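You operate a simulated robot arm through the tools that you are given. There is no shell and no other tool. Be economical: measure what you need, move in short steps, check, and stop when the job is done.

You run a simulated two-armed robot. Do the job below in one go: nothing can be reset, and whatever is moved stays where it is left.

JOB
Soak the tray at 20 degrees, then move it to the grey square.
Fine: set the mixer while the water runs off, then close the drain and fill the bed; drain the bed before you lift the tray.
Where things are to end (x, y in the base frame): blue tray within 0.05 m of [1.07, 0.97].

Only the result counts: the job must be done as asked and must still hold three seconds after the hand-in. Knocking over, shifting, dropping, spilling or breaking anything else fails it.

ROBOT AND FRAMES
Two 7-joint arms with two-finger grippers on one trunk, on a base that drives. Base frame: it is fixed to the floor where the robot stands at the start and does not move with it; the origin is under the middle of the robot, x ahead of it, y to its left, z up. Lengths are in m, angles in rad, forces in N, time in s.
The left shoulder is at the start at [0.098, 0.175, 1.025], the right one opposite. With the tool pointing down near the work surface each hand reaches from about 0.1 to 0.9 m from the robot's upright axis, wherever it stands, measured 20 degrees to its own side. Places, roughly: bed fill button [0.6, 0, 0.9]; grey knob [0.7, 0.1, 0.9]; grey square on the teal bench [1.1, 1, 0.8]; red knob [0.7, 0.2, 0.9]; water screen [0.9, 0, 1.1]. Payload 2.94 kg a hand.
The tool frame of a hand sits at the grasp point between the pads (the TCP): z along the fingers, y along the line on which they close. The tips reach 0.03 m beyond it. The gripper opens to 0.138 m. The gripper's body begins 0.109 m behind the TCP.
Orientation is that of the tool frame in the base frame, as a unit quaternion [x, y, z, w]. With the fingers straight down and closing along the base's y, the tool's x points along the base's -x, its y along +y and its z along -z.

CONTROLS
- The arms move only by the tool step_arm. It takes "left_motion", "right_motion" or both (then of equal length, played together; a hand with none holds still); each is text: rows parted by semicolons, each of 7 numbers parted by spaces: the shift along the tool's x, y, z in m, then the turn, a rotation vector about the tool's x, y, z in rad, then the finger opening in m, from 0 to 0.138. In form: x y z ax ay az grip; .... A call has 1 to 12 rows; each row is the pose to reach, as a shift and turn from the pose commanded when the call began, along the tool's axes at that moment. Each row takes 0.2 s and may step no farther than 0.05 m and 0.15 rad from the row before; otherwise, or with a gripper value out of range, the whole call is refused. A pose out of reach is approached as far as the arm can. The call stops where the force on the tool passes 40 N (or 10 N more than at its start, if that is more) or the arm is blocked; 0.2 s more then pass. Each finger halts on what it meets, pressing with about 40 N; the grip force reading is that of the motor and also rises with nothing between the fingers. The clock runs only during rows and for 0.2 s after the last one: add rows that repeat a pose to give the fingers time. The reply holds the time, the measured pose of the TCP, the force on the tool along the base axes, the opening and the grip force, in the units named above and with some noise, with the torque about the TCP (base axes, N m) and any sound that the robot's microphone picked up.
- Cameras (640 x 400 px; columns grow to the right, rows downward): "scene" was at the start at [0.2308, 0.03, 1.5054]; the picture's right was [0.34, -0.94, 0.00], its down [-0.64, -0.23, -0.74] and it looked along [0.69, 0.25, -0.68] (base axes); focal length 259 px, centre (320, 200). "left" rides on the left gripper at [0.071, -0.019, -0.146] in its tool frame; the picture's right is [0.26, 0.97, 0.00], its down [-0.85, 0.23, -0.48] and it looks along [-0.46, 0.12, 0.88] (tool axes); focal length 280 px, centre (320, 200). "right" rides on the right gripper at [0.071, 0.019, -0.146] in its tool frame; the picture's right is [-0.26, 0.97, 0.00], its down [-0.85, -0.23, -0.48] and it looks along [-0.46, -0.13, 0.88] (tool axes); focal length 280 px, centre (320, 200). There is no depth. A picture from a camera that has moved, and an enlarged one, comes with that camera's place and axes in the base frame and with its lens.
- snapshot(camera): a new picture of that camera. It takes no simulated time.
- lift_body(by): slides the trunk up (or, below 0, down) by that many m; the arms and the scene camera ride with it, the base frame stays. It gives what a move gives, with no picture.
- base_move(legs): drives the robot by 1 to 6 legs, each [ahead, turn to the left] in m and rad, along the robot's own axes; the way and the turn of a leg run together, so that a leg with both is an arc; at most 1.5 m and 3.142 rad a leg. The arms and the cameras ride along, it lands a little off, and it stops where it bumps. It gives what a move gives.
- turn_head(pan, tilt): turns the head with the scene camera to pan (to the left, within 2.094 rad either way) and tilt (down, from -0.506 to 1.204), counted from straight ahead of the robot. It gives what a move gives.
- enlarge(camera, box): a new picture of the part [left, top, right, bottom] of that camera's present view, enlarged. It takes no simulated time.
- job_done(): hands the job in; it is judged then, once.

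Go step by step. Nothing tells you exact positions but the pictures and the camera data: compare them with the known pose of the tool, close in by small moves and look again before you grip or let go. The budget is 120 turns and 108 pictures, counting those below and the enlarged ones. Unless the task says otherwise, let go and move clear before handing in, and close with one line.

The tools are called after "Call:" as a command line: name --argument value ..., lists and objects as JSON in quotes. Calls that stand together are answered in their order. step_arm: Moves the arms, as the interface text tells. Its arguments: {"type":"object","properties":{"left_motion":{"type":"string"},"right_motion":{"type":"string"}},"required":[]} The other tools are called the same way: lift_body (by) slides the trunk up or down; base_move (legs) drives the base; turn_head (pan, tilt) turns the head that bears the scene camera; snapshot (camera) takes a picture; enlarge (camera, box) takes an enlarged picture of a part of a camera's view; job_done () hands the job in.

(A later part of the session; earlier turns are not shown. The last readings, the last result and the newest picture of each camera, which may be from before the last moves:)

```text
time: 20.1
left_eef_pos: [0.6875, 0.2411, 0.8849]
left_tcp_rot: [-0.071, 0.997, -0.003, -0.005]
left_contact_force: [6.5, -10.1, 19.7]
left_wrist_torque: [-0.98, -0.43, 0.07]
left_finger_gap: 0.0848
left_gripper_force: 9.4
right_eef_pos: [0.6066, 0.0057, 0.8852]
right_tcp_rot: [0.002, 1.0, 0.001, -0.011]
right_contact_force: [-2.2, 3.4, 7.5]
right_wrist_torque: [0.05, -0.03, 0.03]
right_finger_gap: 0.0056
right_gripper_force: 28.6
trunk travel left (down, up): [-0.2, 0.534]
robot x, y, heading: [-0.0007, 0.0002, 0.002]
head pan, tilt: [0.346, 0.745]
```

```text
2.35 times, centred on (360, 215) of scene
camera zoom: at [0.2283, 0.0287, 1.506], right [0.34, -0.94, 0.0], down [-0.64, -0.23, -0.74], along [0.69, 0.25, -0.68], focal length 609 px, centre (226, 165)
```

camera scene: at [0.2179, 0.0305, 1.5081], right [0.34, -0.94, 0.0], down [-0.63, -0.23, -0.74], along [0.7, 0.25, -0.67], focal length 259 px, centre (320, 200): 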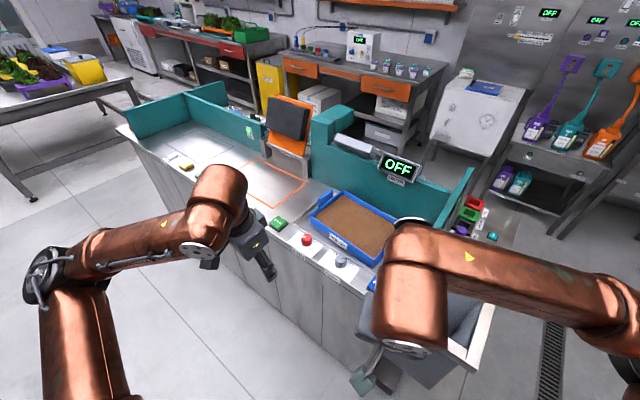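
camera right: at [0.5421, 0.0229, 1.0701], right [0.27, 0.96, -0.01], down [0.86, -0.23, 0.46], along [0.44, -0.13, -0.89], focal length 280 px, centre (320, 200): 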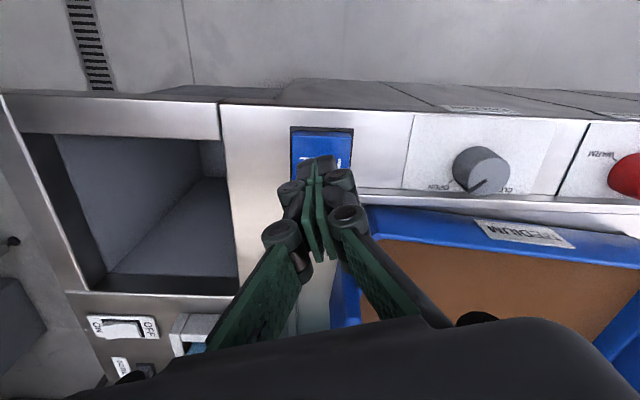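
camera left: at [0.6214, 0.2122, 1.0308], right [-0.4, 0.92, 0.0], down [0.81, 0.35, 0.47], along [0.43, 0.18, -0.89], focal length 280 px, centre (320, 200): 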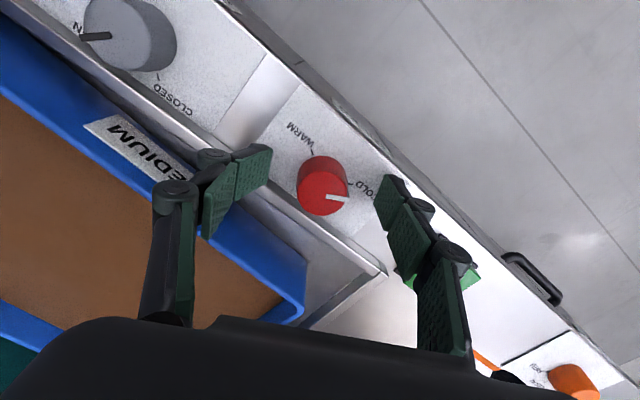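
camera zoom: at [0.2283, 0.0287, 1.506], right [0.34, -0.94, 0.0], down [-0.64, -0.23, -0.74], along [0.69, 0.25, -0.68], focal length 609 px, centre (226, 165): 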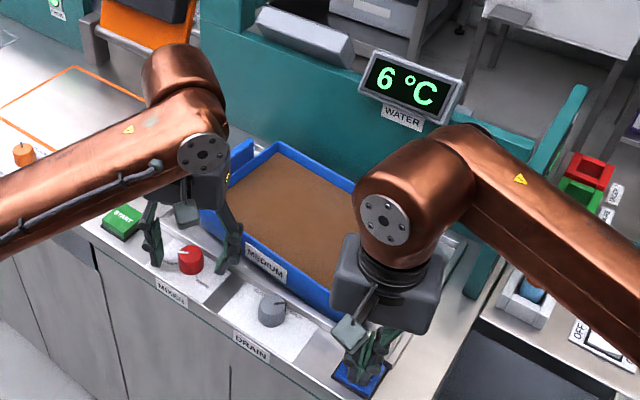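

The left finger on the bed side landed on the bed rim. I'll lift, narrow the opening, use a smaller pre-turn, and go down again.

Call:
step_arm --left_motion "0 0 -0.02 0 0 0 0.07; 0 0 -0.04 0 0 0 0.06; 0 0.003 -0.04 0 0 0.1 0.05; -0.002 0.003 -0.04 0 0 0.15 0.05; -0.002 0.003 -0.02 0 0 0.15 0.05; -0.002 0.003 -0.005 0 0 0.15 0.05; -0.002 0.003 0 0 0 0.15 0.05"

Call:
snapshot --camera "left"

```text
time: 21.7
left_eef_pos: [0.6896, 0.2491, 0.8819]
left_tcp_rot: [0.003, 1.0, -0.002, -0.008]
left_contact_force: [0.4, 0.3, 0.1]
left_wrist_torque: [-0.02, -0.01, 0.03]
left_finger_gap: 0.0498
left_gripper_force: 0.1
right_eef_pos: [0.607, 0.0049, 0.885]
right_tcp_rot: [0.002, 1.0, 0.0, -0.01]
right_contact_force: [1.0, -0.5, 10.3]
right_wrist_torque: [-0.01, -0.12, -0.03]
right_finger_gap: 0.0062
right_gripper_force: 28.2
trunk travel left (down, up): [-0.2, 0.534]
robot x, y, heading: [0.0004, -0.0008, 0.002]
head pan, tilt: [0.346, 0.745]
```

```text
70 pictures are left
camera left: at [0.6211, 0.2295, 1.0286], right [-0.26, 0.97, 0.0], down [0.86, 0.23, 0.46], along [0.44, 0.12, -0.89], focal length 280 px, centre (320, 200)
```

left: 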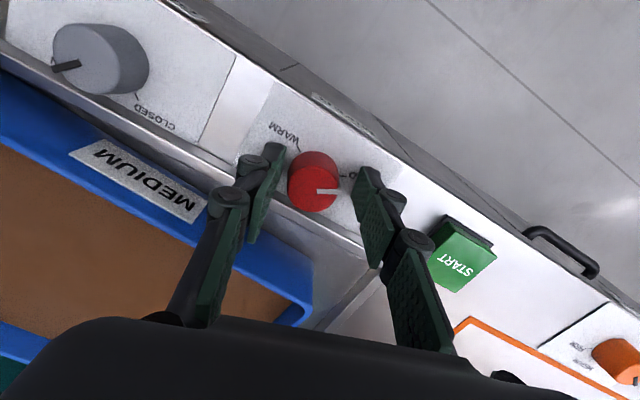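

The fingers straddle the knob cleanly. Now I'll close, turn 0.84 rad clockwise and release in one motion.

Call:
step_arm --left_motion "0 -0.002 0 0 0 0 0.035; 0 -0.003 0 0 0 0 0.025; 0 -0.003 0 0 0 0 0.025; 0 -0.003 0 0 0 0.14 0.025; 0 -0.003 0 0 0 0.28 0.025; 0 -0.003 0 0 0 0.42 0.025; 0 -0.003 0 0 0 0.56 0.025; 0 -0.003 0 0 0 0.7 0.025; 0 -0.003 0 0 0 0.84 0.025; 0 -0.003 0 0 0 0.84 0.025; 0 -0.003 0 0 0 0.84 0.05; 0 -0.003 0 0 0 0.84 0.05"

Call:
snapshot --camera "left"

Call:
enlarge --camera "scene" --box '[280, 130, 440, 300]'

```text
time: 24.3
left_eef_pos: [0.6891, 0.2449, 0.8811]
left_tcp_rot: [0.411, 0.911, -0.007, -0.008]
left_contact_force: [-1.9, 0.3, -1.1]
left_wrist_torque: [-0.03, 0.07, 0.02]
left_finger_gap: 0.0494
left_gripper_force: 0.1
right_eef_pos: [0.6089, 0.004, 0.8839]
right_tcp_rot: [0.002, 1.0, 0.0, -0.01]
right_contact_force: [2.7, 0.0, 11.7]
right_wrist_torque: [-0.05, -0.14, -0.02]
right_finger_gap: 0.0061
right_gripper_force: 28.5
trunk travel left (down, up): [-0.2, 0.534]
robot x, y, heading: [-0.0031, -0.0024, 0.001]
head pan, tilt: [0.346, 0.745]
```

```text
69 pictures are left
camera left: at [0.63, 0.2852, 1.0273], right [0.55, 0.83, -0.01], down [0.74, -0.48, 0.46], along [0.38, -0.27, -0.89], focal length 280 px, centre (320, 200)
```

left: 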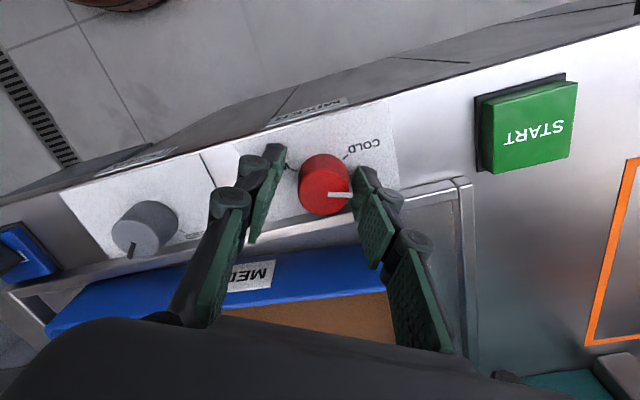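

```text
2.35 times, centred on (360, 215) of scene
camera zoom: at [0.2298, 0.0306, 1.5054], right [0.34, -0.94, 0.0], down [-0.64, -0.23, -0.74], along [0.69, 0.25, -0.68], focal length 609 px, centre (226, 165)
```

zoom: 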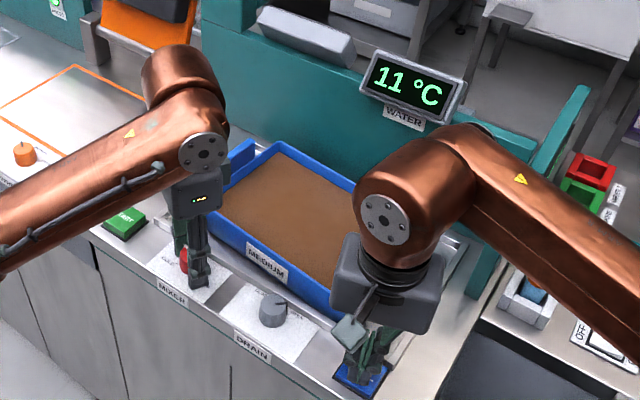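

It's rising (11 °C). I'll rotate the open hand back around the knob while the reading settles.

Call:
step_arm --left_motion "0 0 0 0 0 -0.14 0.05; 0 0 0 0 0 -0.28 0.05; 0 0 0 0 0 -0.42 0.05; 0 0 0 0 0 -0.56 0.05; 0 0 0 0 0 -0.7 0.05; 0 0 0 0 0 -0.84 0.05; 0 0 0 0 0 -0.84 0.05; 0 0 0 0 0 -0.84 0.05; 0 0 0 0 0 -0.84 0.05; 0 0 0 0 0 -0.84 0.05"

Call:
enlarge --camera "scene" --box '[280, 130, 440, 300]'

Call:
snapshot --camera "left"

```text
time: 26.5
left_eef_pos: [0.6882, 0.2456, 0.8825]
left_tcp_rot: [0.004, 1.0, -0.002, -0.008]
left_contact_force: [0.1, 0.6, -0.1]
left_wrist_torque: [0.01, -0.03, 0.01]
left_finger_gap: 0.0501
left_gripper_force: 0.1
right_eef_pos: [0.6083, 0.0045, 0.885]
right_tcp_rot: [0.002, 1.0, 0.0, -0.01]
right_contact_force: [2.4, 1.1, 10.8]
right_wrist_torque: [0.01, -0.11, 0.0]
right_finger_gap: 0.0062
right_gripper_force: 28.1
trunk travel left (down, up): [-0.2, 0.534]
robot x, y, heading: [-0.0004, 0.0015, 0.004]
head pan, tilt: [0.346, 0.745]
```

```text
2.35 times, centred on (360, 215) of scene
camera zoom: at [0.2299, 0.0307, 1.5055], right [0.34, -0.94, 0.0], down [-0.64, -0.23, -0.74], along [0.69, 0.25, -0.68], focal length 609 px, centre (226, 165)
```

zoom: 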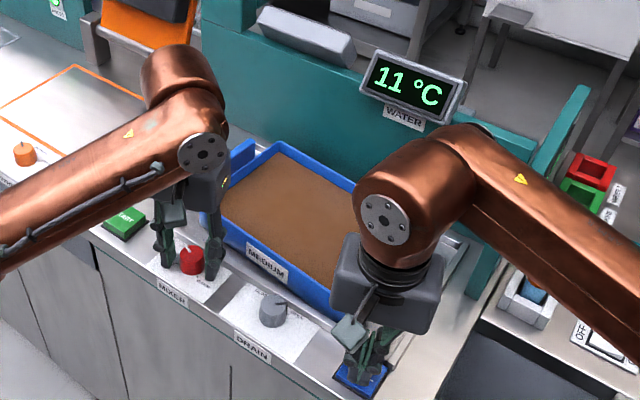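

```text
66 pictures are left
camera left: at [0.6198, 0.2265, 1.0279], right [-0.26, 0.97, 0.0], down [0.86, 0.23, 0.46], along [0.44, 0.12, -0.89], focal length 280 px, centre (320, 200)
```

left: 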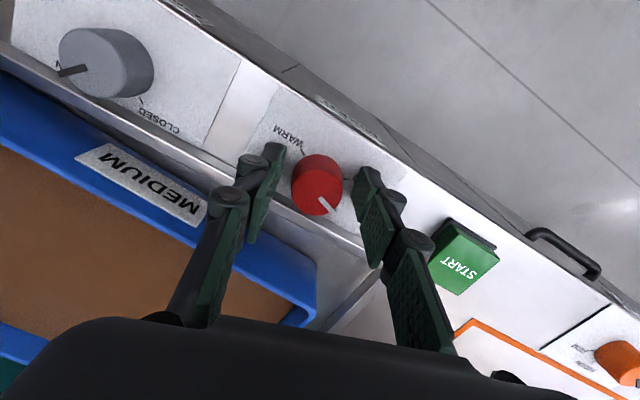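

It settled at 11 °C, about 6 °C per rad. I'll turn another 0.84 rad and rotate back.

Call:
step_arm --left_motion "0 0 0 0 0 0 0.035; 0 0 0 0 0 0 0.025; 0 0 0 0 0 0 0.025; 0 0 0 0 0 0.14 0.025; 0 0 0 0 0 0.28 0.025; 0 0 0 0 0 0.42 0.025; 0 0 0 0 0 0.56 0.025; 0 0 0 0 0 0.7 0.025; 0 0 0 0 0 0.84 0.025; 0 0 0 0 0 0.84 0.025; 0 0 0 0 0 0.84 0.05; 0 0 0 0 0 0.84 0.05"

Call:
step_arm --left_motion "0 0 0 0 0 -0.14 0.05; 0 0 0 0 0 -0.28 0.05; 0 0 0 0 0 -0.42 0.05; 0 0 0 0 0 -0.56 0.05; 0 0 0 0 0 -0.7 0.05; 0 0 0 0 0 -0.84 0.05; 0 0 0 0 0 -0.84 0.05; 0 0 0 0 0 -0.84 0.05; 0 0 0 0 0 -0.84 0.05; 0 0 0 0 0 -0.84 0.05; 0 0 0 0 0 -0.84 0.05; 0 0 0 0 0 -0.84 0.05"

Call:
enlarge --camera "scene" --box '[280, 130, 440, 300]'

Call:
snapshot --camera "left"

```text
time: 29.1
left_eef_pos: [0.6885, 0.2459, 0.8817]
left_tcp_rot: [0.412, 0.911, -0.005, -0.007]
left_contact_force: [-1.0, -0.5, -0.4]
left_wrist_torque: [-0.01, 0.02, 0.0]
left_finger_gap: 0.0496
left_gripper_force: 0.0
right_eef_pos: [0.6088, 0.0053, 0.8849]
right_tcp_rot: [0.001, 1.0, 0.0, -0.01]
right_contact_force: [3.3, 1.9, 10.6]
right_wrist_torque: [0.03, -0.19, 0.03]
right_finger_gap: 0.0061
right_gripper_force: 28.7
trunk travel left (down, up): [-0.2, 0.534]
robot x, y, heading: [-0.0017, -0.0008, 0.002]
head pan, tilt: [0.346, 0.745]
```

```text
time: 31.7
left_eef_pos: [0.6881, 0.2451, 0.8817]
left_tcp_rot: [0.003, 1.0, -0.002, -0.009]
left_contact_force: [0.4, 0.3, -0.5]
left_wrist_torque: [0.0, 0.04, 0.02]
left_finger_gap: 0.0501
left_gripper_force: 0.1
right_eef_pos: [0.6072, 0.0059, 0.8856]
right_tcp_rot: [0.002, 1.0, -0.001, -0.011]
right_contact_force: [1.7, 0.3, 11.0]
right_wrist_torque: [0.06, -0.19, -0.02]
right_finger_gap: 0.0061
right_gripper_force: 28.6
trunk travel left (down, up): [-0.2, 0.534]
robot x, y, heading: [0.0004, 0.001, 0.008]
head pan, tilt: [0.346, 0.745]
```

```text
2.35 times, centred on (360, 215) of scene
camera zoom: at [0.2299, 0.0307, 1.5055], right [0.34, -0.94, 0.0], down [-0.64, -0.23, -0.74], along [0.69, 0.25, -0.68], focal length 609 px, centre (226, 165)
```

zoom: 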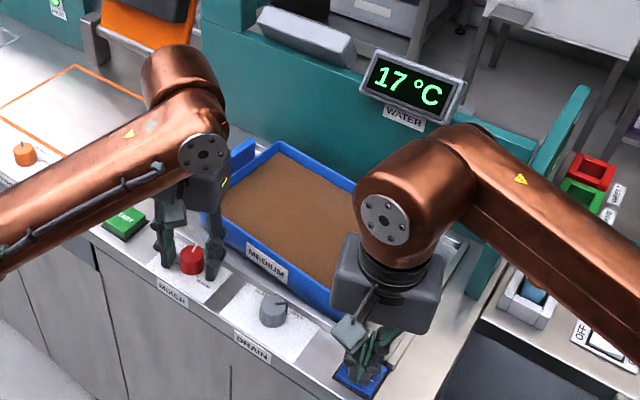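

```text
64 pictures are left
camera left: at [0.6199, 0.2262, 1.0278], right [-0.26, 0.97, 0.0], down [0.86, 0.23, 0.46], along [0.44, 0.12, -0.89], focal length 280 px, centre (320, 200)
```

left: 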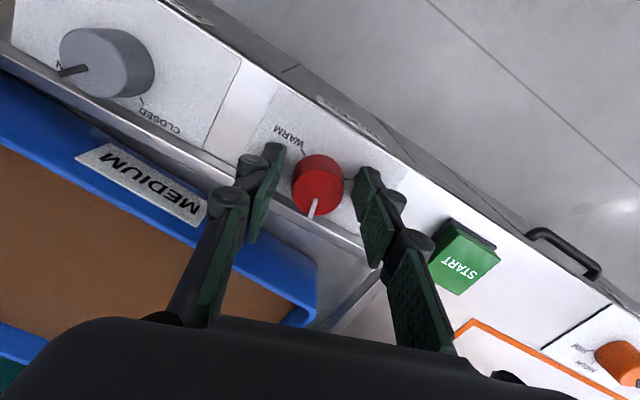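

17 °C now, about 7 °C per rad. I'll turn a further 0.42 rad, release, and let it settle.

Call:
step_arm --left_motion "0 0 0 0 0 0 0.035; 0 0 0 0 0 0 0.025; 0 0 0 0 0 0 0.025; 0 0 0 0 0 0.14 0.025; 0 0 0 0 0 0.28 0.025; 0 0 0 0 0 0.42 0.025; 0 0 0 0 0 0.42 0.025; 0 0 0 0 0 0.42 0.05; 0 0 0 0 0 0.42 0.05"

Call:
step_arm --left_motion "0 0 0 0 0 0 0.05; 0 0 0 0 0 0 0.05; 0 0 0 0 0 0 0.05; 0 0 0 0 0 0 0.05; 0 0 0 0 0 0 0.05; 0 0 0 0 0 0 0.05; 0 0 0 0 0 0 0.05; 0 0 0 0 0 0 0.05; 0 0 0 0 0 0 0.05; 0 0 0 0 0 0 0.05; 0 0 0 0 0 0 0.05; 0 0 0 0 0 0 0.05"

Call:
enlarge --camera "scene" --box '[280, 130, 440, 300]'

```text
time: 33.7
left_eef_pos: [0.6895, 0.2449, 0.8821]
left_tcp_rot: [0.212, 0.977, -0.003, -0.008]
left_contact_force: [0.3, 0.0, -0.4]
left_wrist_torque: [0.0, 0.01, -0.02]
left_finger_gap: 0.0498
left_gripper_force: 0.1
right_eef_pos: [0.6085, 0.006, 0.8851]
right_tcp_rot: [0.002, 1.0, -0.001, -0.01]
right_contact_force: [0.0, -0.5, 11.3]
right_wrist_torque: [-0.01, -0.09, 0.03]
right_finger_gap: 0.0059
right_gripper_force: 28.0
trunk travel left (down, up): [-0.2, 0.534]
robot x, y, heading: [-0.0007, -0.0034, 0.006]
head pan, tilt: [0.346, 0.745]
```

```text
time: 36.3
left_eef_pos: [0.6892, 0.2467, 0.8827]
left_tcp_rot: [0.211, 0.978, -0.003, -0.008]
left_contact_force: [-0.5, 0.4, 0.1]
left_wrist_torque: [-0.02, -0.02, 0.0]
left_finger_gap: 0.0501
left_gripper_force: 0.1
right_eef_pos: [0.6086, 0.0054, 0.8842]
right_tcp_rot: [0.001, 1.0, -0.001, -0.011]
right_contact_force: [0.6, -1.0, 11.2]
right_wrist_torque: [0.01, -0.13, -0.02]
right_finger_gap: 0.0059
right_gripper_force: 28.5
trunk travel left (down, up): [-0.2, 0.534]
robot x, y, heading: [-0.0037, 0.0032, 0.003]
head pan, tilt: [0.346, 0.745]
```

```text
2.35 times, centred on (360, 215) of scene
camera zoom: at [0.2297, 0.0306, 1.5055], right [0.34, -0.94, 0.0], down [-0.64, -0.23, -0.74], along [0.69, 0.25, -0.68], focal length 609 px, centre (226, 165)
```

zoom: 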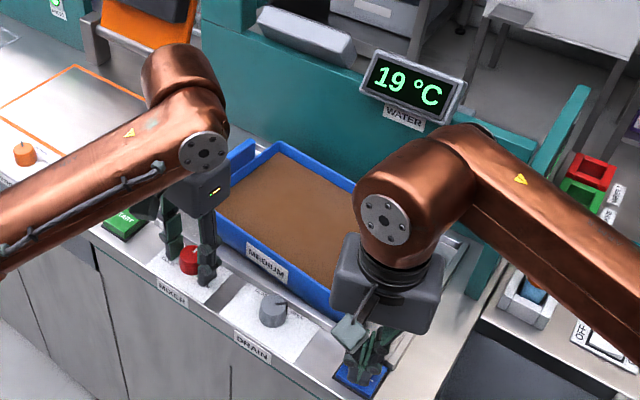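

19 °C, so one small nudge of 0.12 rad more, then settle.

Call:
step_arm --left_motion "0 0 0 0 0 -0.1 0.05; 0 0 0 0 0 -0.1 0.035; 0 0 0 0 0 -0.1 0.025; 0 0 0 0 0 -0.1 0.025; 0 0 0 0 0 -0.03 0.025; 0 0 0 0 0 0.02 0.025; 0 0 0 0 0 0.02 0.025; 0 0 0 0 0 0.02 0.05; 0 0 0 0 0 0.02 0.05"

Call:
step_arm --left_motion "0 0 0 0 0 0 0.05; 0 0 0 0 0 0 0.05; 0 0 0 0 0 0 0.05; 0 0 0 0 0 0 0.05; 0 0 0 0 0 0 0.05; 0 0 0 0 0 0 0.05; 0 0 0 0 0 0 0.05; 0 0 0 0 0 0 0.05; 0 0 0 0 0 0 0.05; 0 0 0 0 0 0 0.05; 0 0 0 0 0 0 0.05; 0 0 0 0 0 0 0.05"

Call:
enlarge --camera "scene" --box '[280, 130, 440, 300]'

```text
time: 38.3
left_eef_pos: [0.6892, 0.2454, 0.8832]
left_tcp_rot: [0.222, 0.975, -0.003, -0.008]
left_contact_force: [0.2, 0.2, 0.2]
left_wrist_torque: [0.0, 0.03, 0.0]
left_finger_gap: 0.0499
left_gripper_force: 0.1
right_eef_pos: [0.6079, 0.0049, 0.885]
right_tcp_rot: [0.002, 1.0, 0.0, -0.011]
right_contact_force: [-0.7, -0.1, 11.2]
right_wrist_torque: [0.0, -0.06, -0.01]
right_finger_gap: 0.006
right_gripper_force: 27.8
trunk travel left (down, up): [-0.2, 0.534]
robot x, y, heading: [0.0016, -0.0001, 0.003]
head pan, tilt: [0.346, 0.745]
```

```text
time: 40.9
left_eef_pos: [0.6904, 0.2461, 0.8829]
left_tcp_rot: [0.221, 0.975, -0.003, -0.008]
left_contact_force: [0.2, 0.0, -0.3]
left_wrist_torque: [-0.02, -0.01, 0.05]
left_finger_gap: 0.05
left_gripper_force: 0.0
right_eef_pos: [0.6087, 0.0051, 0.8852]
right_tcp_rot: [0.002, 1.0, 0.0, -0.01]
right_contact_force: [1.1, 0.2, 10.9]
right_wrist_torque: [0.04, -0.13, 0.01]
right_finger_gap: 0.006
right_gripper_force: 28.3
trunk travel left (down, up): [-0.2, 0.534]
robot x, y, heading: [0.0003, 0.0019, 0.005]
head pan, tilt: [0.346, 0.745]
```

```text
2.35 times, centred on (360, 215) of scene
camera zoom: at [0.2298, 0.0307, 1.5055], right [0.34, -0.94, 0.0], down [-0.64, -0.23, -0.74], along [0.69, 0.25, -0.68], focal length 609 px, centre (226, 165)
```

zoom: 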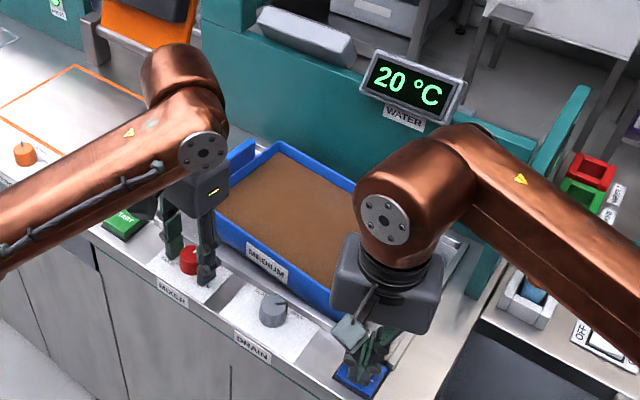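

The water runs at 20 °C. Now I'll lift the right hand clear to the right and move the left hand over to above the drain knob.

Call:
step_arm --left_motion "0 0 -0.04 0 0 0 0.05; 0 0 -0.08 0 0 0 0.05; -0.003 -0.02 -0.09 0 0 0.05 0.05; -0.007 -0.05 -0.09 0 0 0.1 0.05; -0.011 -0.08 -0.09 0 0 0.17 0.05; -0.015 -0.11 -0.09 0 0 0.24 0.05; -0.018 -0.129 -0.09 0 0 0.31 0.05; -0.018 -0.129 -0.08 0 0 0.31 0.05; -0.018 -0.129 -0.06 0 0 0.31 0.05; -0.018 -0.129 -0.06 0 0 0.31 0.05" --right_motion "0 0 -0.02 0 0 0 0; 0 0 -0.05 0 0 0 0; 0 -0.02 -0.07 0 0 0 0; 0 -0.06 -0.07 0 0 0 0; 0 -0.1 -0.07 0 0 0 0; 0 -0.12 -0.07 0 0 0 0; 0 -0.12 -0.07 0 0 0 0; 0 -0.12 -0.07 0 0 0 0; 0 -0.12 -0.07 0 0 0 0; 0 -0.12 -0.07 0 0 0 0"

Call:
snapshot --camera "left"

Call:
snapshot --camera "scene"

```text
time: 43.1
left_eef_pos: [0.6511, 0.1209, 0.9404]
left_tcp_rot: [0.369, 0.929, -0.006, -0.008]
left_contact_force: [-0.2, -0.1, 0.1]
left_wrist_torque: [0.0, 0.02, 0.01]
left_finger_gap: 0.05
left_gripper_force: 0.0
right_eef_pos: [0.6093, -0.116, 0.9542]
right_tcp_rot: [0.002, 1.0, 0.0, -0.011]
right_contact_force: [0.8, -0.2, -0.3]
right_wrist_torque: [0.02, -0.02, 0.02]
right_finger_gap: 0.0
right_gripper_force: 28.3
trunk travel left (down, up): [-0.2, 0.534]
robot x, y, heading: [0.0013, -0.0041, -0.0]
head pan, tilt: [0.346, 0.745]
```

```text
61 pictures are left
camera left: at [0.5889, 0.1546, 1.0862], right [0.47, 0.88, -0.01], down [0.78, -0.41, 0.46], along [0.4, -0.23, -0.89], focal length 280 px, centre (320, 200)
```

left: 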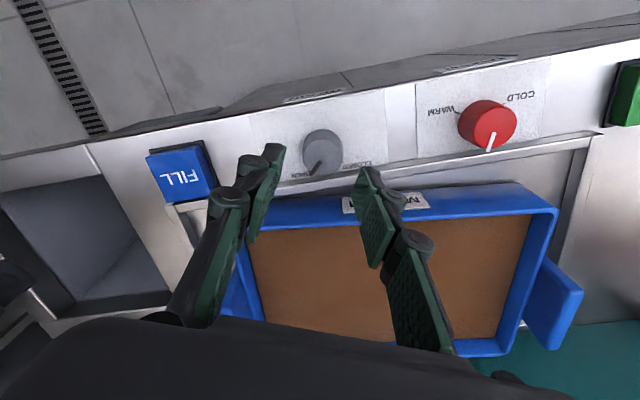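

```text
60 pictures are left
camera scene: at [0.2321, 0.0301, 1.5053], right [0.34, -0.94, 0.0], down [-0.64, -0.23, -0.73], along [0.69, 0.25, -0.68], focal length 259 px, centre (320, 200)
```

scene: 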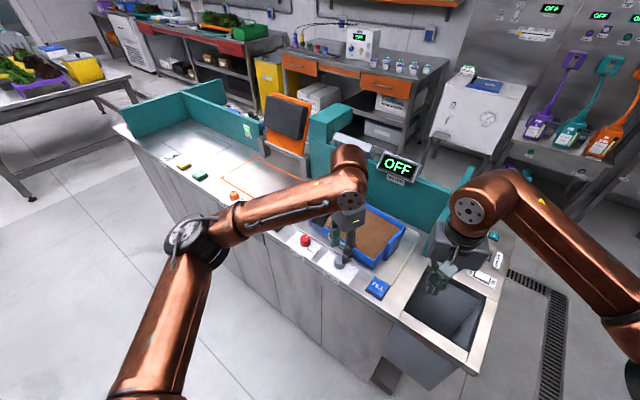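

The left hand is above the drain knob. I'll descend around it.

Call:
step_arm --left_motion "0.001 -0.001 0.025 0 0 0 0.05; 0.002 -0.002 0.045 0 0 0 0.05; 0.002 -0.002 0.058 0 0 0 0.05; 0.002 -0.002 0.058 0 0 0 0.05"

Call:
snapshot --camera "left"

```text
time: 44.1
left_eef_pos: [0.6466, 0.1203, 0.883]
left_tcp_rot: [0.369, 0.93, -0.005, -0.007]
left_contact_force: [0.4, 0.2, 0.0]
left_wrist_torque: [0.0, -0.01, 0.01]
left_finger_gap: 0.05
left_gripper_force: 0.0
right_eef_pos: [0.6087, -0.1157, 0.9543]
right_tcp_rot: [0.001, 1.0, 0.0, -0.01]
right_contact_force: [-0.2, -0.3, -0.9]
right_wrist_torque: [0.01, 0.0, 0.06]
right_finger_gap: 0.0001
right_gripper_force: 29.0
trunk travel left (down, up): [-0.2, 0.534]
robot x, y, heading: [-0.0014, 0.0006, 0.0]
head pan, tilt: [0.346, 0.745]
```

```text
59 pictures are left
camera left: at [0.5841, 0.1551, 1.0298], right [0.47, 0.88, -0.01], down [0.78, -0.41, 0.46], along [0.4, -0.23, -0.89], focal length 280 px, centre (320, 200)
```

left: 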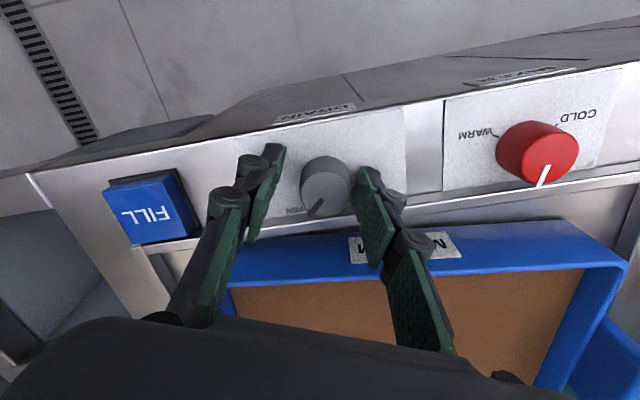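

The fingers straddle the drain knob. I'll grip it, turn 0.84 rad counter-clockwise (toward CLOSED by the short way), release and look.

Call:
step_arm --left_motion "0 0 0 0 0 0 0.035; 0 0 0 0 0 0 0.025; 0 0 0 0 0 0 0.025; 0 0 0 0 0 -0.14 0.025; 0 0 0 0 0 -0.28 0.025; 0 0 0 0 0 -0.42 0.025; 0 0 0 0 0 -0.56 0.025; 0 0 0 0 0 -0.7 0.025; 0 0 0 0 0 -0.84 0.025; 0 0 0 0 0 -0.84 0.025; 0 0 0 0 0 -0.84 0.05; 0 0 0 0 0 -0.84 0.05"

Call:
snapshot --camera "left"

```text
time: 46.1
left_eef_pos: [0.6251, 0.1257, 0.8935]
left_tcp_rot: [-0.026, 1.0, 0.004, -0.008]
left_contact_force: [-36.3, -4.7, -18.3]
left_wrist_torque: [-0.01, 1.32, -0.33]
left_finger_gap: 0.0001
left_gripper_force: 27.7
right_eef_pos: [0.5906, -0.1222, 0.9662]
right_tcp_rot: [0.016, 1.0, 0.0, 0.001]
right_contact_force: [0.6, 0.3, -1.2]
right_wrist_torque: [0.06, 0.13, -0.02]
right_finger_gap: 0.0
right_gripper_force: 28.6
trunk travel left (down, up): [-0.2, 0.534]
robot x, y, heading: [-0.0032, 0.0003, 0.004]
head pan, tilt: [0.346, 0.745]
stopped in row 9 (left hand): the arm was blocked; the commanded pose is now the measured one
```

```text
58 pictures are left
camera left: at [0.5576, 0.1013, 1.0378], right [-0.31, 0.95, 0.01], down [0.84, 0.27, 0.47], along [0.44, 0.15, -0.88], focal length 280 px, centre (320, 200)
```

left: 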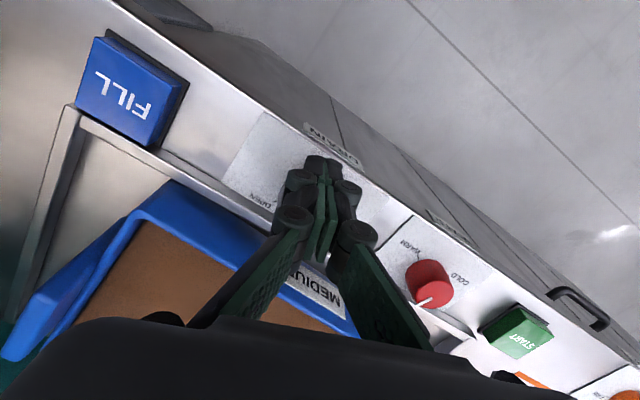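

The fingers slipped off the front of the knob. I'll lift straight up, open again, and look.

Call:
step_arm --left_motion "0.005 0 -0.02 0 0 0 0; 0.005 0 -0.05 0 0 0 0; 0.005 0 -0.08 0 0 0 0.02; 0.005 0 -0.1 0 0 0 0.05; 0.005 0 -0.1 0 0 0 0.05; 0.005 0 -0.1 0 0 0 0.05; 0.005 0 -0.1 0 0 0 0.05; 0.005 0 -0.1 0 0 0 0.05"

Call:
snapshot --camera "left"

Call:
snapshot --camera "scene"

```text
time: 46.4
left_eef_pos: [0.5748, 0.1388, 0.9383]
left_tcp_rot: [-0.055, 0.998, 0.001, 0.037]
left_contact_force: [-0.6, -0.2, -1.3]
left_wrist_torque: [-0.01, 0.05, -0.02]
left_finger_gap: 0.0002
left_gripper_force: 24.4
right_eef_pos: [0.5279, -0.1286, 1.0]
right_tcp_rot: [0.034, 0.999, 0.003, 0.036]
right_contact_force: [0.4, 0.0, -1.8]
right_wrist_torque: [0.0, 0.09, -0.01]
right_finger_gap: 0.0
right_gripper_force: 28.2
trunk travel left (down, up): [-0.2, 0.534]
robot x, y, heading: [-0.0013, -0.001, 0.002]
head pan, tilt: [0.346, 0.745]
stopped in row 1 (left hand): the arm was blocked; the commanded pose is now the measured one
```

```text
57 pictures are left
camera left: at [0.4953, 0.1088, 1.0776], right [-0.37, 0.93, -0.02], down [0.78, 0.32, 0.54], along [0.51, 0.18, -0.84], focal length 280 px, centre (320, 200)
```

left: 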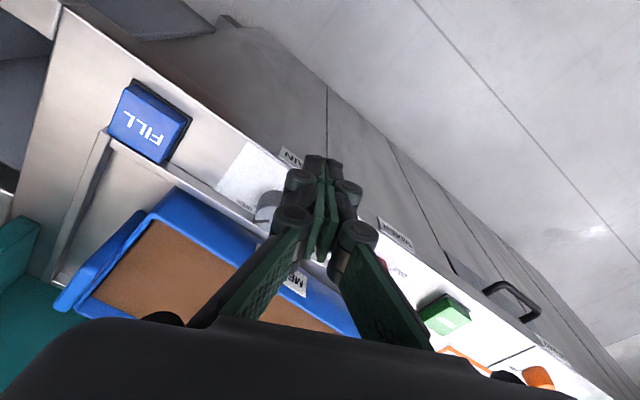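

```text
56 pictures are left
camera scene: at [0.2996, 0.0305, 1.5014], right [0.34, -0.94, -0.02], down [-0.67, -0.23, -0.7], along [0.66, 0.25, -0.71], focal length 259 px, centre (320, 200)
```

scene: 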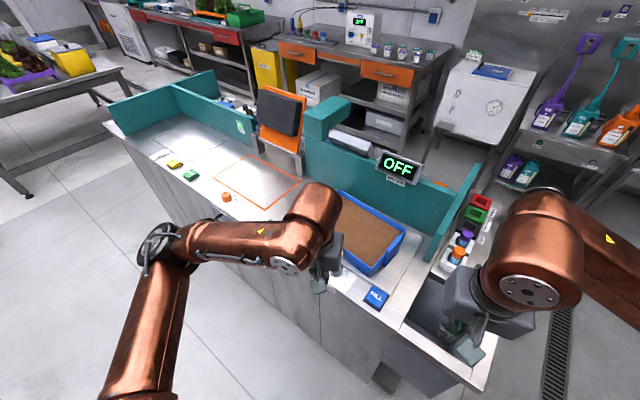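

The body is rocking back again. I'll hold still until it settles.

Call:
step_arm --left_motion "0 0 0 0 0 0 0.02; 0 0 0 0 0 0 0.05; 0 0 0 0 0 0 0.05; 0 0 0 0 0 0 0.05; 0 0 0 0 0 0 0.05; 0 0 0 0 0 0 0.05"

Call:
step_arm --left_motion "0 0 0 0 0 0 0.05; 0 0 0 0 0 0 0.05; 0 0 0 0 0 0 0.05; 0 0 0 0 0 0 0.05; 0 0 0 0 0 0 0.05; 0 0 0 0 0 0 0.05"

Call:
step_arm --left_motion "0 0 0 0 0 0 0.05; 0 0 0 0 0 0 0.05; 0 0 0 0 0 0 0.05; 0 0 0 0 0 0 0.05; 0 0 0 0 0 0 0.05; 0 0 0 0 0 0 0.05"

Call:
snapshot --camera "scene"

Call:
snapshot --camera "left"

```text
time: 46.7
left_eef_pos: [0.5105, 0.1367, 0.9614]
left_tcp_rot: [-0.044, 0.996, 0.002, 0.076]
left_contact_force: [2.5, -0.8, -1.2]
left_wrist_torque: [0.04, 0.2, -0.03]
left_finger_gap: 0.0201
left_gripper_force: 0.0
right_eef_pos: [0.4614, -0.128, 1.0183]
right_tcp_rot: [0.021, 0.997, -0.002, 0.072]
right_contact_force: [2.1, -0.1, -0.5]
right_wrist_torque: [-0.07, 0.24, -0.01]
right_finger_gap: 0.0
right_gripper_force: 28.7
trunk travel left (down, up): [-0.2, 0.534]
robot x, y, heading: [0.0018, -0.0001, 0.003]
head pan, tilt: [0.346, 0.745]
stopped in row 1 (left hand): the arm was blocked; the commanded pose is now the measured one
```

```text
time: 48.1
left_eef_pos: [0.535, 0.135, 0.9491]
left_tcp_rot: [-0.043, 0.997, 0.001, 0.059]
left_contact_force: [0.3, -0.8, -1.0]
left_wrist_torque: [0.03, 0.09, 0.01]
left_finger_gap: 0.0502
left_gripper_force: 0.0
right_eef_pos: [0.4879, -0.127, 1.0086]
right_tcp_rot: [0.023, 0.998, -0.001, 0.056]
right_contact_force: [-0.2, -0.6, -0.2]
right_wrist_torque: [-0.02, 0.12, -0.02]
right_finger_gap: 0.0
right_gripper_force: 27.8
trunk travel left (down, up): [-0.2, 0.534]
robot x, y, heading: [0.0009, 0.0018, 0.003]
head pan, tilt: [0.346, 0.745]
```

```text
time: 49.5
left_eef_pos: [0.5344, 0.1348, 0.9505]
left_tcp_rot: [-0.043, 0.997, 0.002, 0.061]
left_contact_force: [-0.4, 0.3, 0.5]
left_wrist_torque: [0.0, -0.01, 0.03]
left_finger_gap: 0.05
left_gripper_force: 0.0
right_eef_pos: [0.4857, -0.1276, 1.0092]
right_tcp_rot: [0.022, 0.998, 0.0, 0.057]
right_contact_force: [0.6, -0.2, -0.5]
right_wrist_torque: [-0.01, 0.0, 0.01]
right_finger_gap: 0.0
right_gripper_force: 28.3
trunk travel left (down, up): [-0.2, 0.534]
robot x, y, heading: [-0.0057, -0.0014, 0.001]
head pan, tilt: [0.346, 0.745]
```

```text
55 pictures are left
camera scene: at [0.2312, 0.0303, 1.5051], right [0.34, -0.94, 0.0], down [-0.64, -0.23, -0.73], along [0.69, 0.25, -0.68], focal length 259 px, centre (320, 200)
```

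scene: 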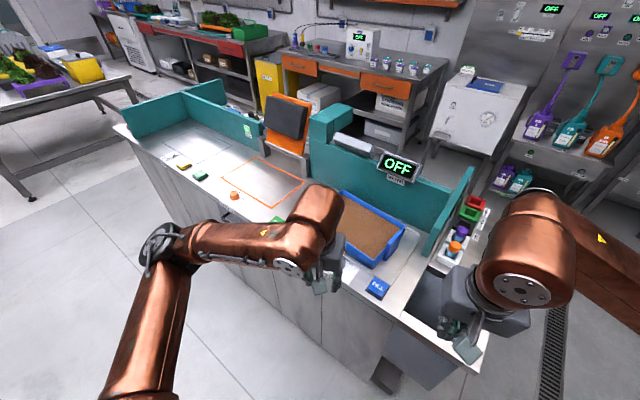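

```text
54 pictures are left
camera left: at [0.4475, 0.1072, 1.0867], right [-0.34, 0.94, -0.03], down [0.76, 0.3, 0.58], along [0.55, 0.17, -0.82], focal length 280 px, centre (320, 200)
```

left: 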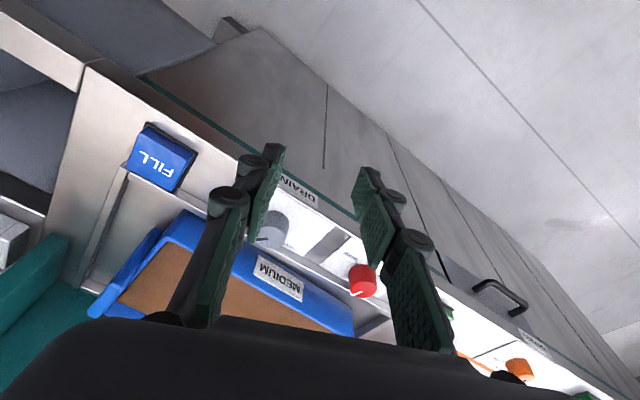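

Settled. I'll enlarge the left view to see where the drain pointer is now.

Call:
enlarge --camera "left" --box '[230, 180, 390, 300]'

```text
3.33 times, centred on (310, 240) of left
camera zoom: at [0.4475, 0.1072, 1.0867], right [-0.34, 0.94, -0.03], down [0.76, 0.3, 0.58], along [0.55, 0.17, -0.82], focal length 935 px, centre (353, 67)
```

zoom: 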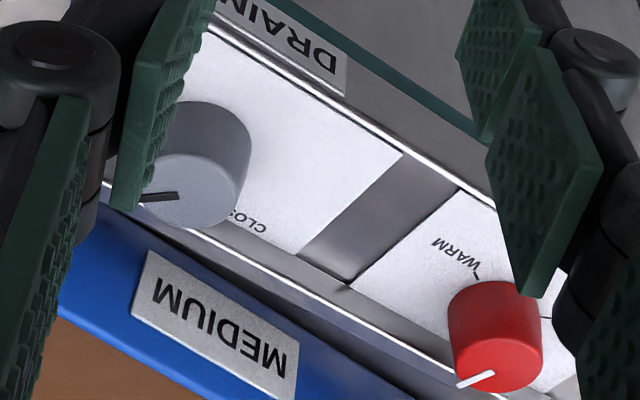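

The drain pointer didn't move CCW; it still points at OPEN, so CCW looks blocked there and closing should be clockwise. I'll straighten the hands and re-approach.

Call:
step_arm --left_motion "0 0 0 0.002 0.061 0.043 0.05; 0 0 0 0.004 0.122 0.086 0.05; 0 0 0 0.004 0.122 0.086 0.05" --right_motion "0 0 0 0 0.057 -0.022 0; 0 0 0 0 0.114 -0.044 0; 0 0 0 0 0.114 -0.044 0"

Call:
step_arm --left_motion "-0.02 -0.002 -0.01 0 0 0 0.05; -0.04 -0.004 -0.01 0 0 0 0.05; -0.06 -0.006 -0.01 0 0 0 0.05; -0.08 -0.008 -0.01 0 0 0 0.05; -0.095 -0.01 -0.01 0 0 0 0.05; -0.105 -0.012 -0.01 0 0 0 0.05; -0.108 -0.013 -0.01 0 0 0 0.05; -0.108 -0.013 -0.01 0 0 0 0.05"

Call:
snapshot --camera "left"

```text
time: 50.3
left_eef_pos: [0.5338, 0.1346, 0.9531]
left_tcp_rot: [0.0, 1.0, 0.0, 0.0]
left_contact_force: [0.1, -0.2, -0.2]
left_wrist_torque: [-0.03, 0.02, 0.0]
left_finger_gap: 0.0499
left_gripper_force: 0.0
right_eef_pos: [0.4856, -0.1263, 1.0098]
right_tcp_rot: [0.0, 1.0, 0.0, 0.001]
right_contact_force: [1.0, 0.0, 0.8]
right_wrist_torque: [-0.01, -0.03, 0.02]
right_finger_gap: 0.0
right_gripper_force: 28.1
trunk travel left (down, up): [-0.2, 0.534]
robot x, y, heading: [-0.003, 0.0008, 0.0]
head pan, tilt: [0.346, 0.745]
```

```text
time: 52.1
left_eef_pos: [0.641, 0.1219, 0.9623]
left_tcp_rot: [-0.001, 1.0, 0.001, 0.001]
left_contact_force: [0.4, 0.1, -0.5]
left_wrist_torque: [-0.04, 0.03, -0.01]
left_finger_gap: 0.0498
left_gripper_force: 0.0
right_eef_pos: [0.4847, -0.1268, 1.0098]
right_tcp_rot: [0.0, 1.0, 0.0, 0.001]
right_contact_force: [-0.7, 0.6, 0.1]
right_wrist_torque: [0.01, 0.01, -0.01]
right_finger_gap: 0.0
right_gripper_force: 28.5
trunk travel left (down, up): [-0.2, 0.534]
robot x, y, heading: [0.0001, 0.0036, 0.008]
head pan, tilt: [0.346, 0.745]
```

```text
52 pictures are left
camera left: at [0.5698, 0.1009, 1.1069], right [-0.26, 0.96, 0.0], down [0.85, 0.23, 0.48], along [0.46, 0.12, -0.88], focal length 280 px, centre (320, 200)
```

left: 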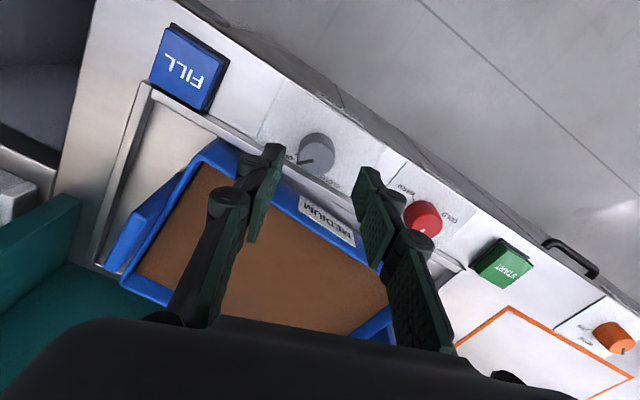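

Call:
enlarge --camera "left" --box '[240, 90, 400, 210]'

```text
3.33 times, centred on (320, 150) of left
camera zoom: at [0.5698, 0.1009, 1.1069], right [-0.26, 0.96, 0.0], down [0.85, 0.23, 0.48], along [0.46, 0.12, -0.88], focal length 935 px, centre (320, 367)
```

zoom: 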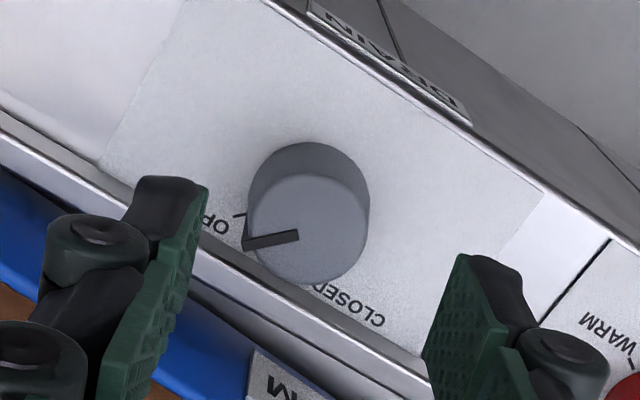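

The pointer sits exactly on OPEN, with CLOSED 90° CCW of it. My first grip was about 5 mm off the knob centre (more likely 0.652, 0.120), so that test was inconclusive. I'll centre properly and descend.

Call:
step_arm --left_motion "-0.006 -0.001 0.01 0 0 0.12 0.05; -0.011 -0.002 0.03 0 0 0.24 0.05; -0.011 -0.002 0.05 0 0 0.36 0.05; -0.011 -0.002 0.065 0 0 0.45 0.05; -0.011 -0.002 0.078 0 0 0.45 0.05; -0.011 -0.002 0.082 0 0 0.45 0.05; -0.011 -0.002 0.082 0 0 0.45 0.05"

Call:
snapshot --camera "left"

```text
time: 53.7
left_eef_pos: [0.6525, 0.1214, 0.8797]
left_tcp_rot: [0.224, 0.975, 0.001, 0.001]
left_contact_force: [0.3, 0.2, -0.7]
left_wrist_torque: [0.05, 0.01, 0.01]
left_finger_gap: 0.0499
left_gripper_force: 0.0
right_eef_pos: [0.4855, -0.1276, 1.0087]
right_tcp_rot: [0.0, 1.0, 0.0, 0.001]
right_contact_force: [0.8, -0.5, 0.0]
right_wrist_torque: [0.0, 0.02, 0.0]
right_finger_gap: 0.0
right_gripper_force: 28.1
trunk travel left (down, up): [-0.2, 0.534]
robot x, y, heading: [-0.001, 0.0026, -0.001]
head pan, tilt: [0.346, 0.745]
```

```text
50 pictures are left
camera left: at [0.58, 0.1335, 1.0246], right [0.18, 0.98, 0.0], down [0.86, -0.16, 0.48], along [0.47, -0.09, -0.88], focal length 280 px, centre (320, 200)
```

left: 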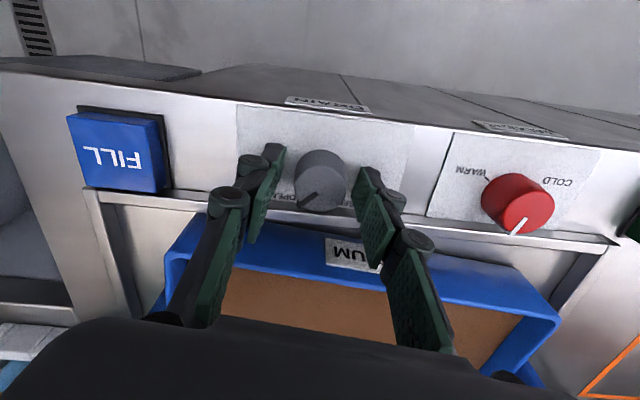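

The knob is well centred between the pads. I'll grip, turn 0.42 rad CCW, and release.

Call:
step_arm --left_motion "0 0 0 0 0 0 0.035; 0 0 0 0 0 0 0.025; 0 0 0 0 0 0 0.025; 0 0 0 0 0 -0.1 0.025; 0 0 0 0 0 -0.2 0.025; 0 0 0 0 0 -0.3 0.025; 0 0 0 0 0 -0.4 0.025; 0 0 0 0 0 -0.4 0.05; 0 0 0 0 0 -0.4 0.05"

Call:
snapshot --camera "left"

```text
time: 55.7
left_eef_pos: [0.6528, 0.12, 0.8805]
left_tcp_rot: [0.025, 1.0, -0.001, 0.0]
left_contact_force: [-0.2, -0.1, -0.1]
left_wrist_torque: [0.03, 0.01, -0.02]
left_finger_gap: 0.05
left_gripper_force: 0.2
right_eef_pos: [0.4858, -0.1271, 1.0089]
right_tcp_rot: [0.001, 1.0, -0.001, 0.001]
right_contact_force: [-0.4, 0.0, 0.3]
right_wrist_torque: [0.0, -0.01, -0.02]
right_finger_gap: 0.0001
right_gripper_force: 28.6
trunk travel left (down, up): [-0.2, 0.534]
robot x, y, heading: [-0.0003, 0.002, -0.005]
head pan, tilt: [0.346, 0.745]
```

```text
49 pictures are left
camera left: at [0.5805, 0.103, 1.025], right [-0.21, 0.98, 0.0], down [0.86, 0.19, 0.48], along [0.47, 0.1, -0.88], focal length 280 px, centre (320, 200)
```

left: 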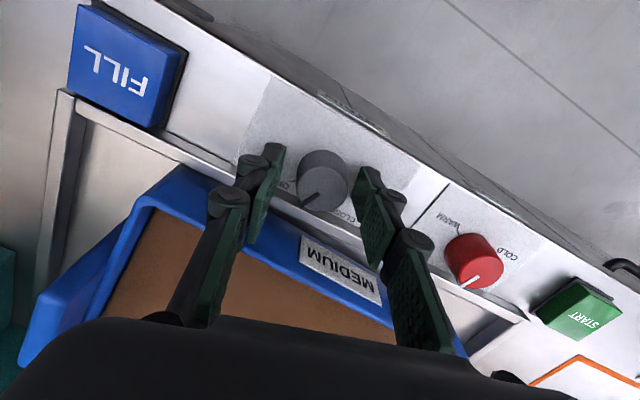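

The knob turned with the hand, so CCW works. I'll rotate the open hand back by 0.8 and turn another 0.8.

Call:
step_arm --left_motion "0 0 0 0 0 0.14 0.05; 0 0 0 0 0 0.28 0.05; 0 0 0 0 0 0.42 0.05; 0 0 0 0 0 0.56 0.05; 0 0 0 0 0 0.7 0.05; 0 0 0 0 0 0.8 0.05; 0 0 0 0 0 0.8 0.05"

Call:
step_arm --left_motion "0 0 0 0 0 0 0.035; 0 0 0 0 0 0 0.025; 0 0 0 0 0 0 0.025; 0 0 0 0 0 -0.14 0.025; 0 0 0 0 0 -0.28 0.025; 0 0 0 0 0 -0.42 0.025; 0 0 0 0 0 -0.56 0.025; 0 0 0 0 0 -0.7 0.025; 0 0 0 0 0 -0.8 0.025; 0 0 0 0 0 -0.8 0.025; 0 0 0 0 0 -0.8 0.05; 0 0 0 0 0 -0.8 0.05"

Call:
snapshot --camera "left"

```text
time: 57.3
left_eef_pos: [0.65, 0.1267, 0.8805]
left_tcp_rot: [0.411, 0.912, 0.002, -0.001]
left_contact_force: [-26.8, 29.2, 3.0]
left_wrist_torque: [0.66, 0.43, 1.53]
left_finger_gap: 0.0495
left_gripper_force: 0.0
right_eef_pos: [0.4829, -0.1248, 1.0114]
right_tcp_rot: [0.0, 1.0, -0.001, 0.002]
right_contact_force: [-1.2, 0.4, -0.7]
right_wrist_torque: [0.01, -0.01, 0.0]
right_finger_gap: 0.0002
right_gripper_force: 28.4
trunk travel left (down, up): [-0.2, 0.534]
robot x, y, heading: [0.0012, -0.0003, 0.01]
head pan, tilt: [0.346, 0.745]
```

```text
time: 59.9
left_eef_pos: [0.6529, 0.1198, 0.8802]
left_tcp_rot: [0.025, 1.0, -0.001, 0.002]
left_contact_force: [0.3, -0.1, 2.2]
left_wrist_torque: [0.07, 0.03, 0.07]
left_finger_gap: 0.0497
left_gripper_force: 0.1
right_eef_pos: [0.4858, -0.128, 1.0088]
right_tcp_rot: [0.0, 1.0, 0.0, 0.001]
right_contact_force: [-0.7, -0.4, -0.1]
right_wrist_torque: [-0.02, -0.01, -0.02]
right_finger_gap: 0.0
right_gripper_force: 28.0
trunk travel left (down, up): [-0.2, 0.534]
robot x, y, heading: [-0.0003, 0.0045, 0.005]
head pan, tilt: [0.346, 0.745]
```

```text
48 pictures are left
camera left: at [0.5803, 0.1029, 1.0246], right [-0.21, 0.98, 0.0], down [0.86, 0.19, 0.48], along [0.47, 0.1, -0.88], focal length 280 px, centre (320, 200)
```

left: 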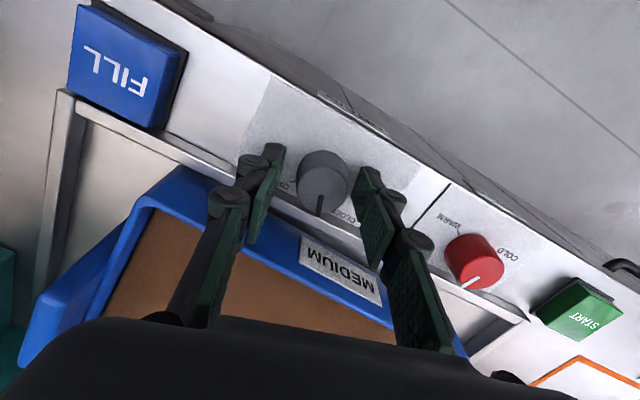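

A finger touched the bed rim on the way back (so stay under about +0.55), and the pointer advanced partway. I'll do another smaller cycle.

Call:
step_arm --left_motion "0 0 0 0 0 0.12 0.05; 0 0 0 0 0 0.24 0.05; 0 0 0 0 0 0.36 0.05; 0 0 0 0 0 0.48 0.05; 0 0 0 0 0 0.48 0.05"

Call:
step_arm --left_motion "0 0 0 0 0 0 0.035; 0 0 0 0 0 0 0.025; 0 0 0 0 0 0 0.025; 0 0 0 0 0 -0.12 0.025; 0 0 0 0 0 -0.24 0.025; 0 0 0 0 0 -0.36 0.025; 0 0 0 0 0 -0.48 0.025; 0 0 0 0 0 -0.56 0.025; 0 0 0 0 0 -0.56 0.025; 0 0 0 0 0 -0.56 0.05; 0 0 0 0 0 -0.56 0.05"

Call:
enlarge --camera "left" --box '[240, 90, 400, 250]'

```text
time: 61.1
left_eef_pos: [0.6527, 0.1214, 0.8796]
left_tcp_rot: [0.262, 0.965, 0.001, 0.001]
left_contact_force: [-0.3, 0.3, 0.0]
left_wrist_torque: [-0.02, -0.05, 0.03]
left_finger_gap: 0.0499
left_gripper_force: 0.0
right_eef_pos: [0.4856, -0.1256, 1.0096]
right_tcp_rot: [0.0, 1.0, -0.001, 0.001]
right_contact_force: [0.2, -0.7, 0.2]
right_wrist_torque: [-0.02, -0.01, -0.01]
right_finger_gap: 0.0003
right_gripper_force: 28.5
trunk travel left (down, up): [-0.2, 0.534]
robot x, y, heading: [-0.0009, 0.0013, 0.001]
head pan, tilt: [0.346, 0.745]
```

```text
time: 63.5
left_eef_pos: [0.6514, 0.1204, 0.8824]
left_tcp_rot: [-0.014, 1.0, -0.001, 0.001]
left_contact_force: [-0.9, -0.5, -0.3]
left_wrist_torque: [-0.01, -0.03, 0.01]
left_finger_gap: 0.0502
left_gripper_force: 0.0
right_eef_pos: [0.4861, -0.1263, 1.0099]
right_tcp_rot: [0.0, 1.0, -0.001, 0.001]
right_contact_force: [-0.1, 0.1, 0.3]
right_wrist_torque: [-0.01, -0.01, 0.02]
right_finger_gap: 0.0
right_gripper_force: 28.7
trunk travel left (down, up): [-0.2, 0.534]
robot x, y, heading: [0.0013, 0.0023, 0.007]
head pan, tilt: [0.346, 0.745]
```

```text
2.50 times, centred on (320, 170) of left
camera zoom: at [0.5816, 0.0971, 1.0257], right [-0.29, 0.96, 0.0], down [0.84, 0.26, 0.48], along [0.46, 0.14, -0.88], focal length 701 px, centre (320, 275)
```

zoom: 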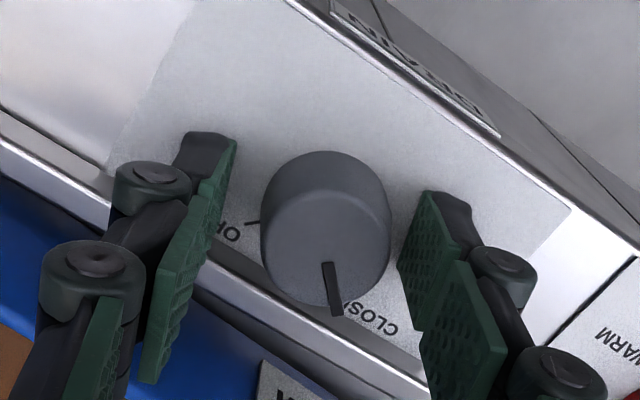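

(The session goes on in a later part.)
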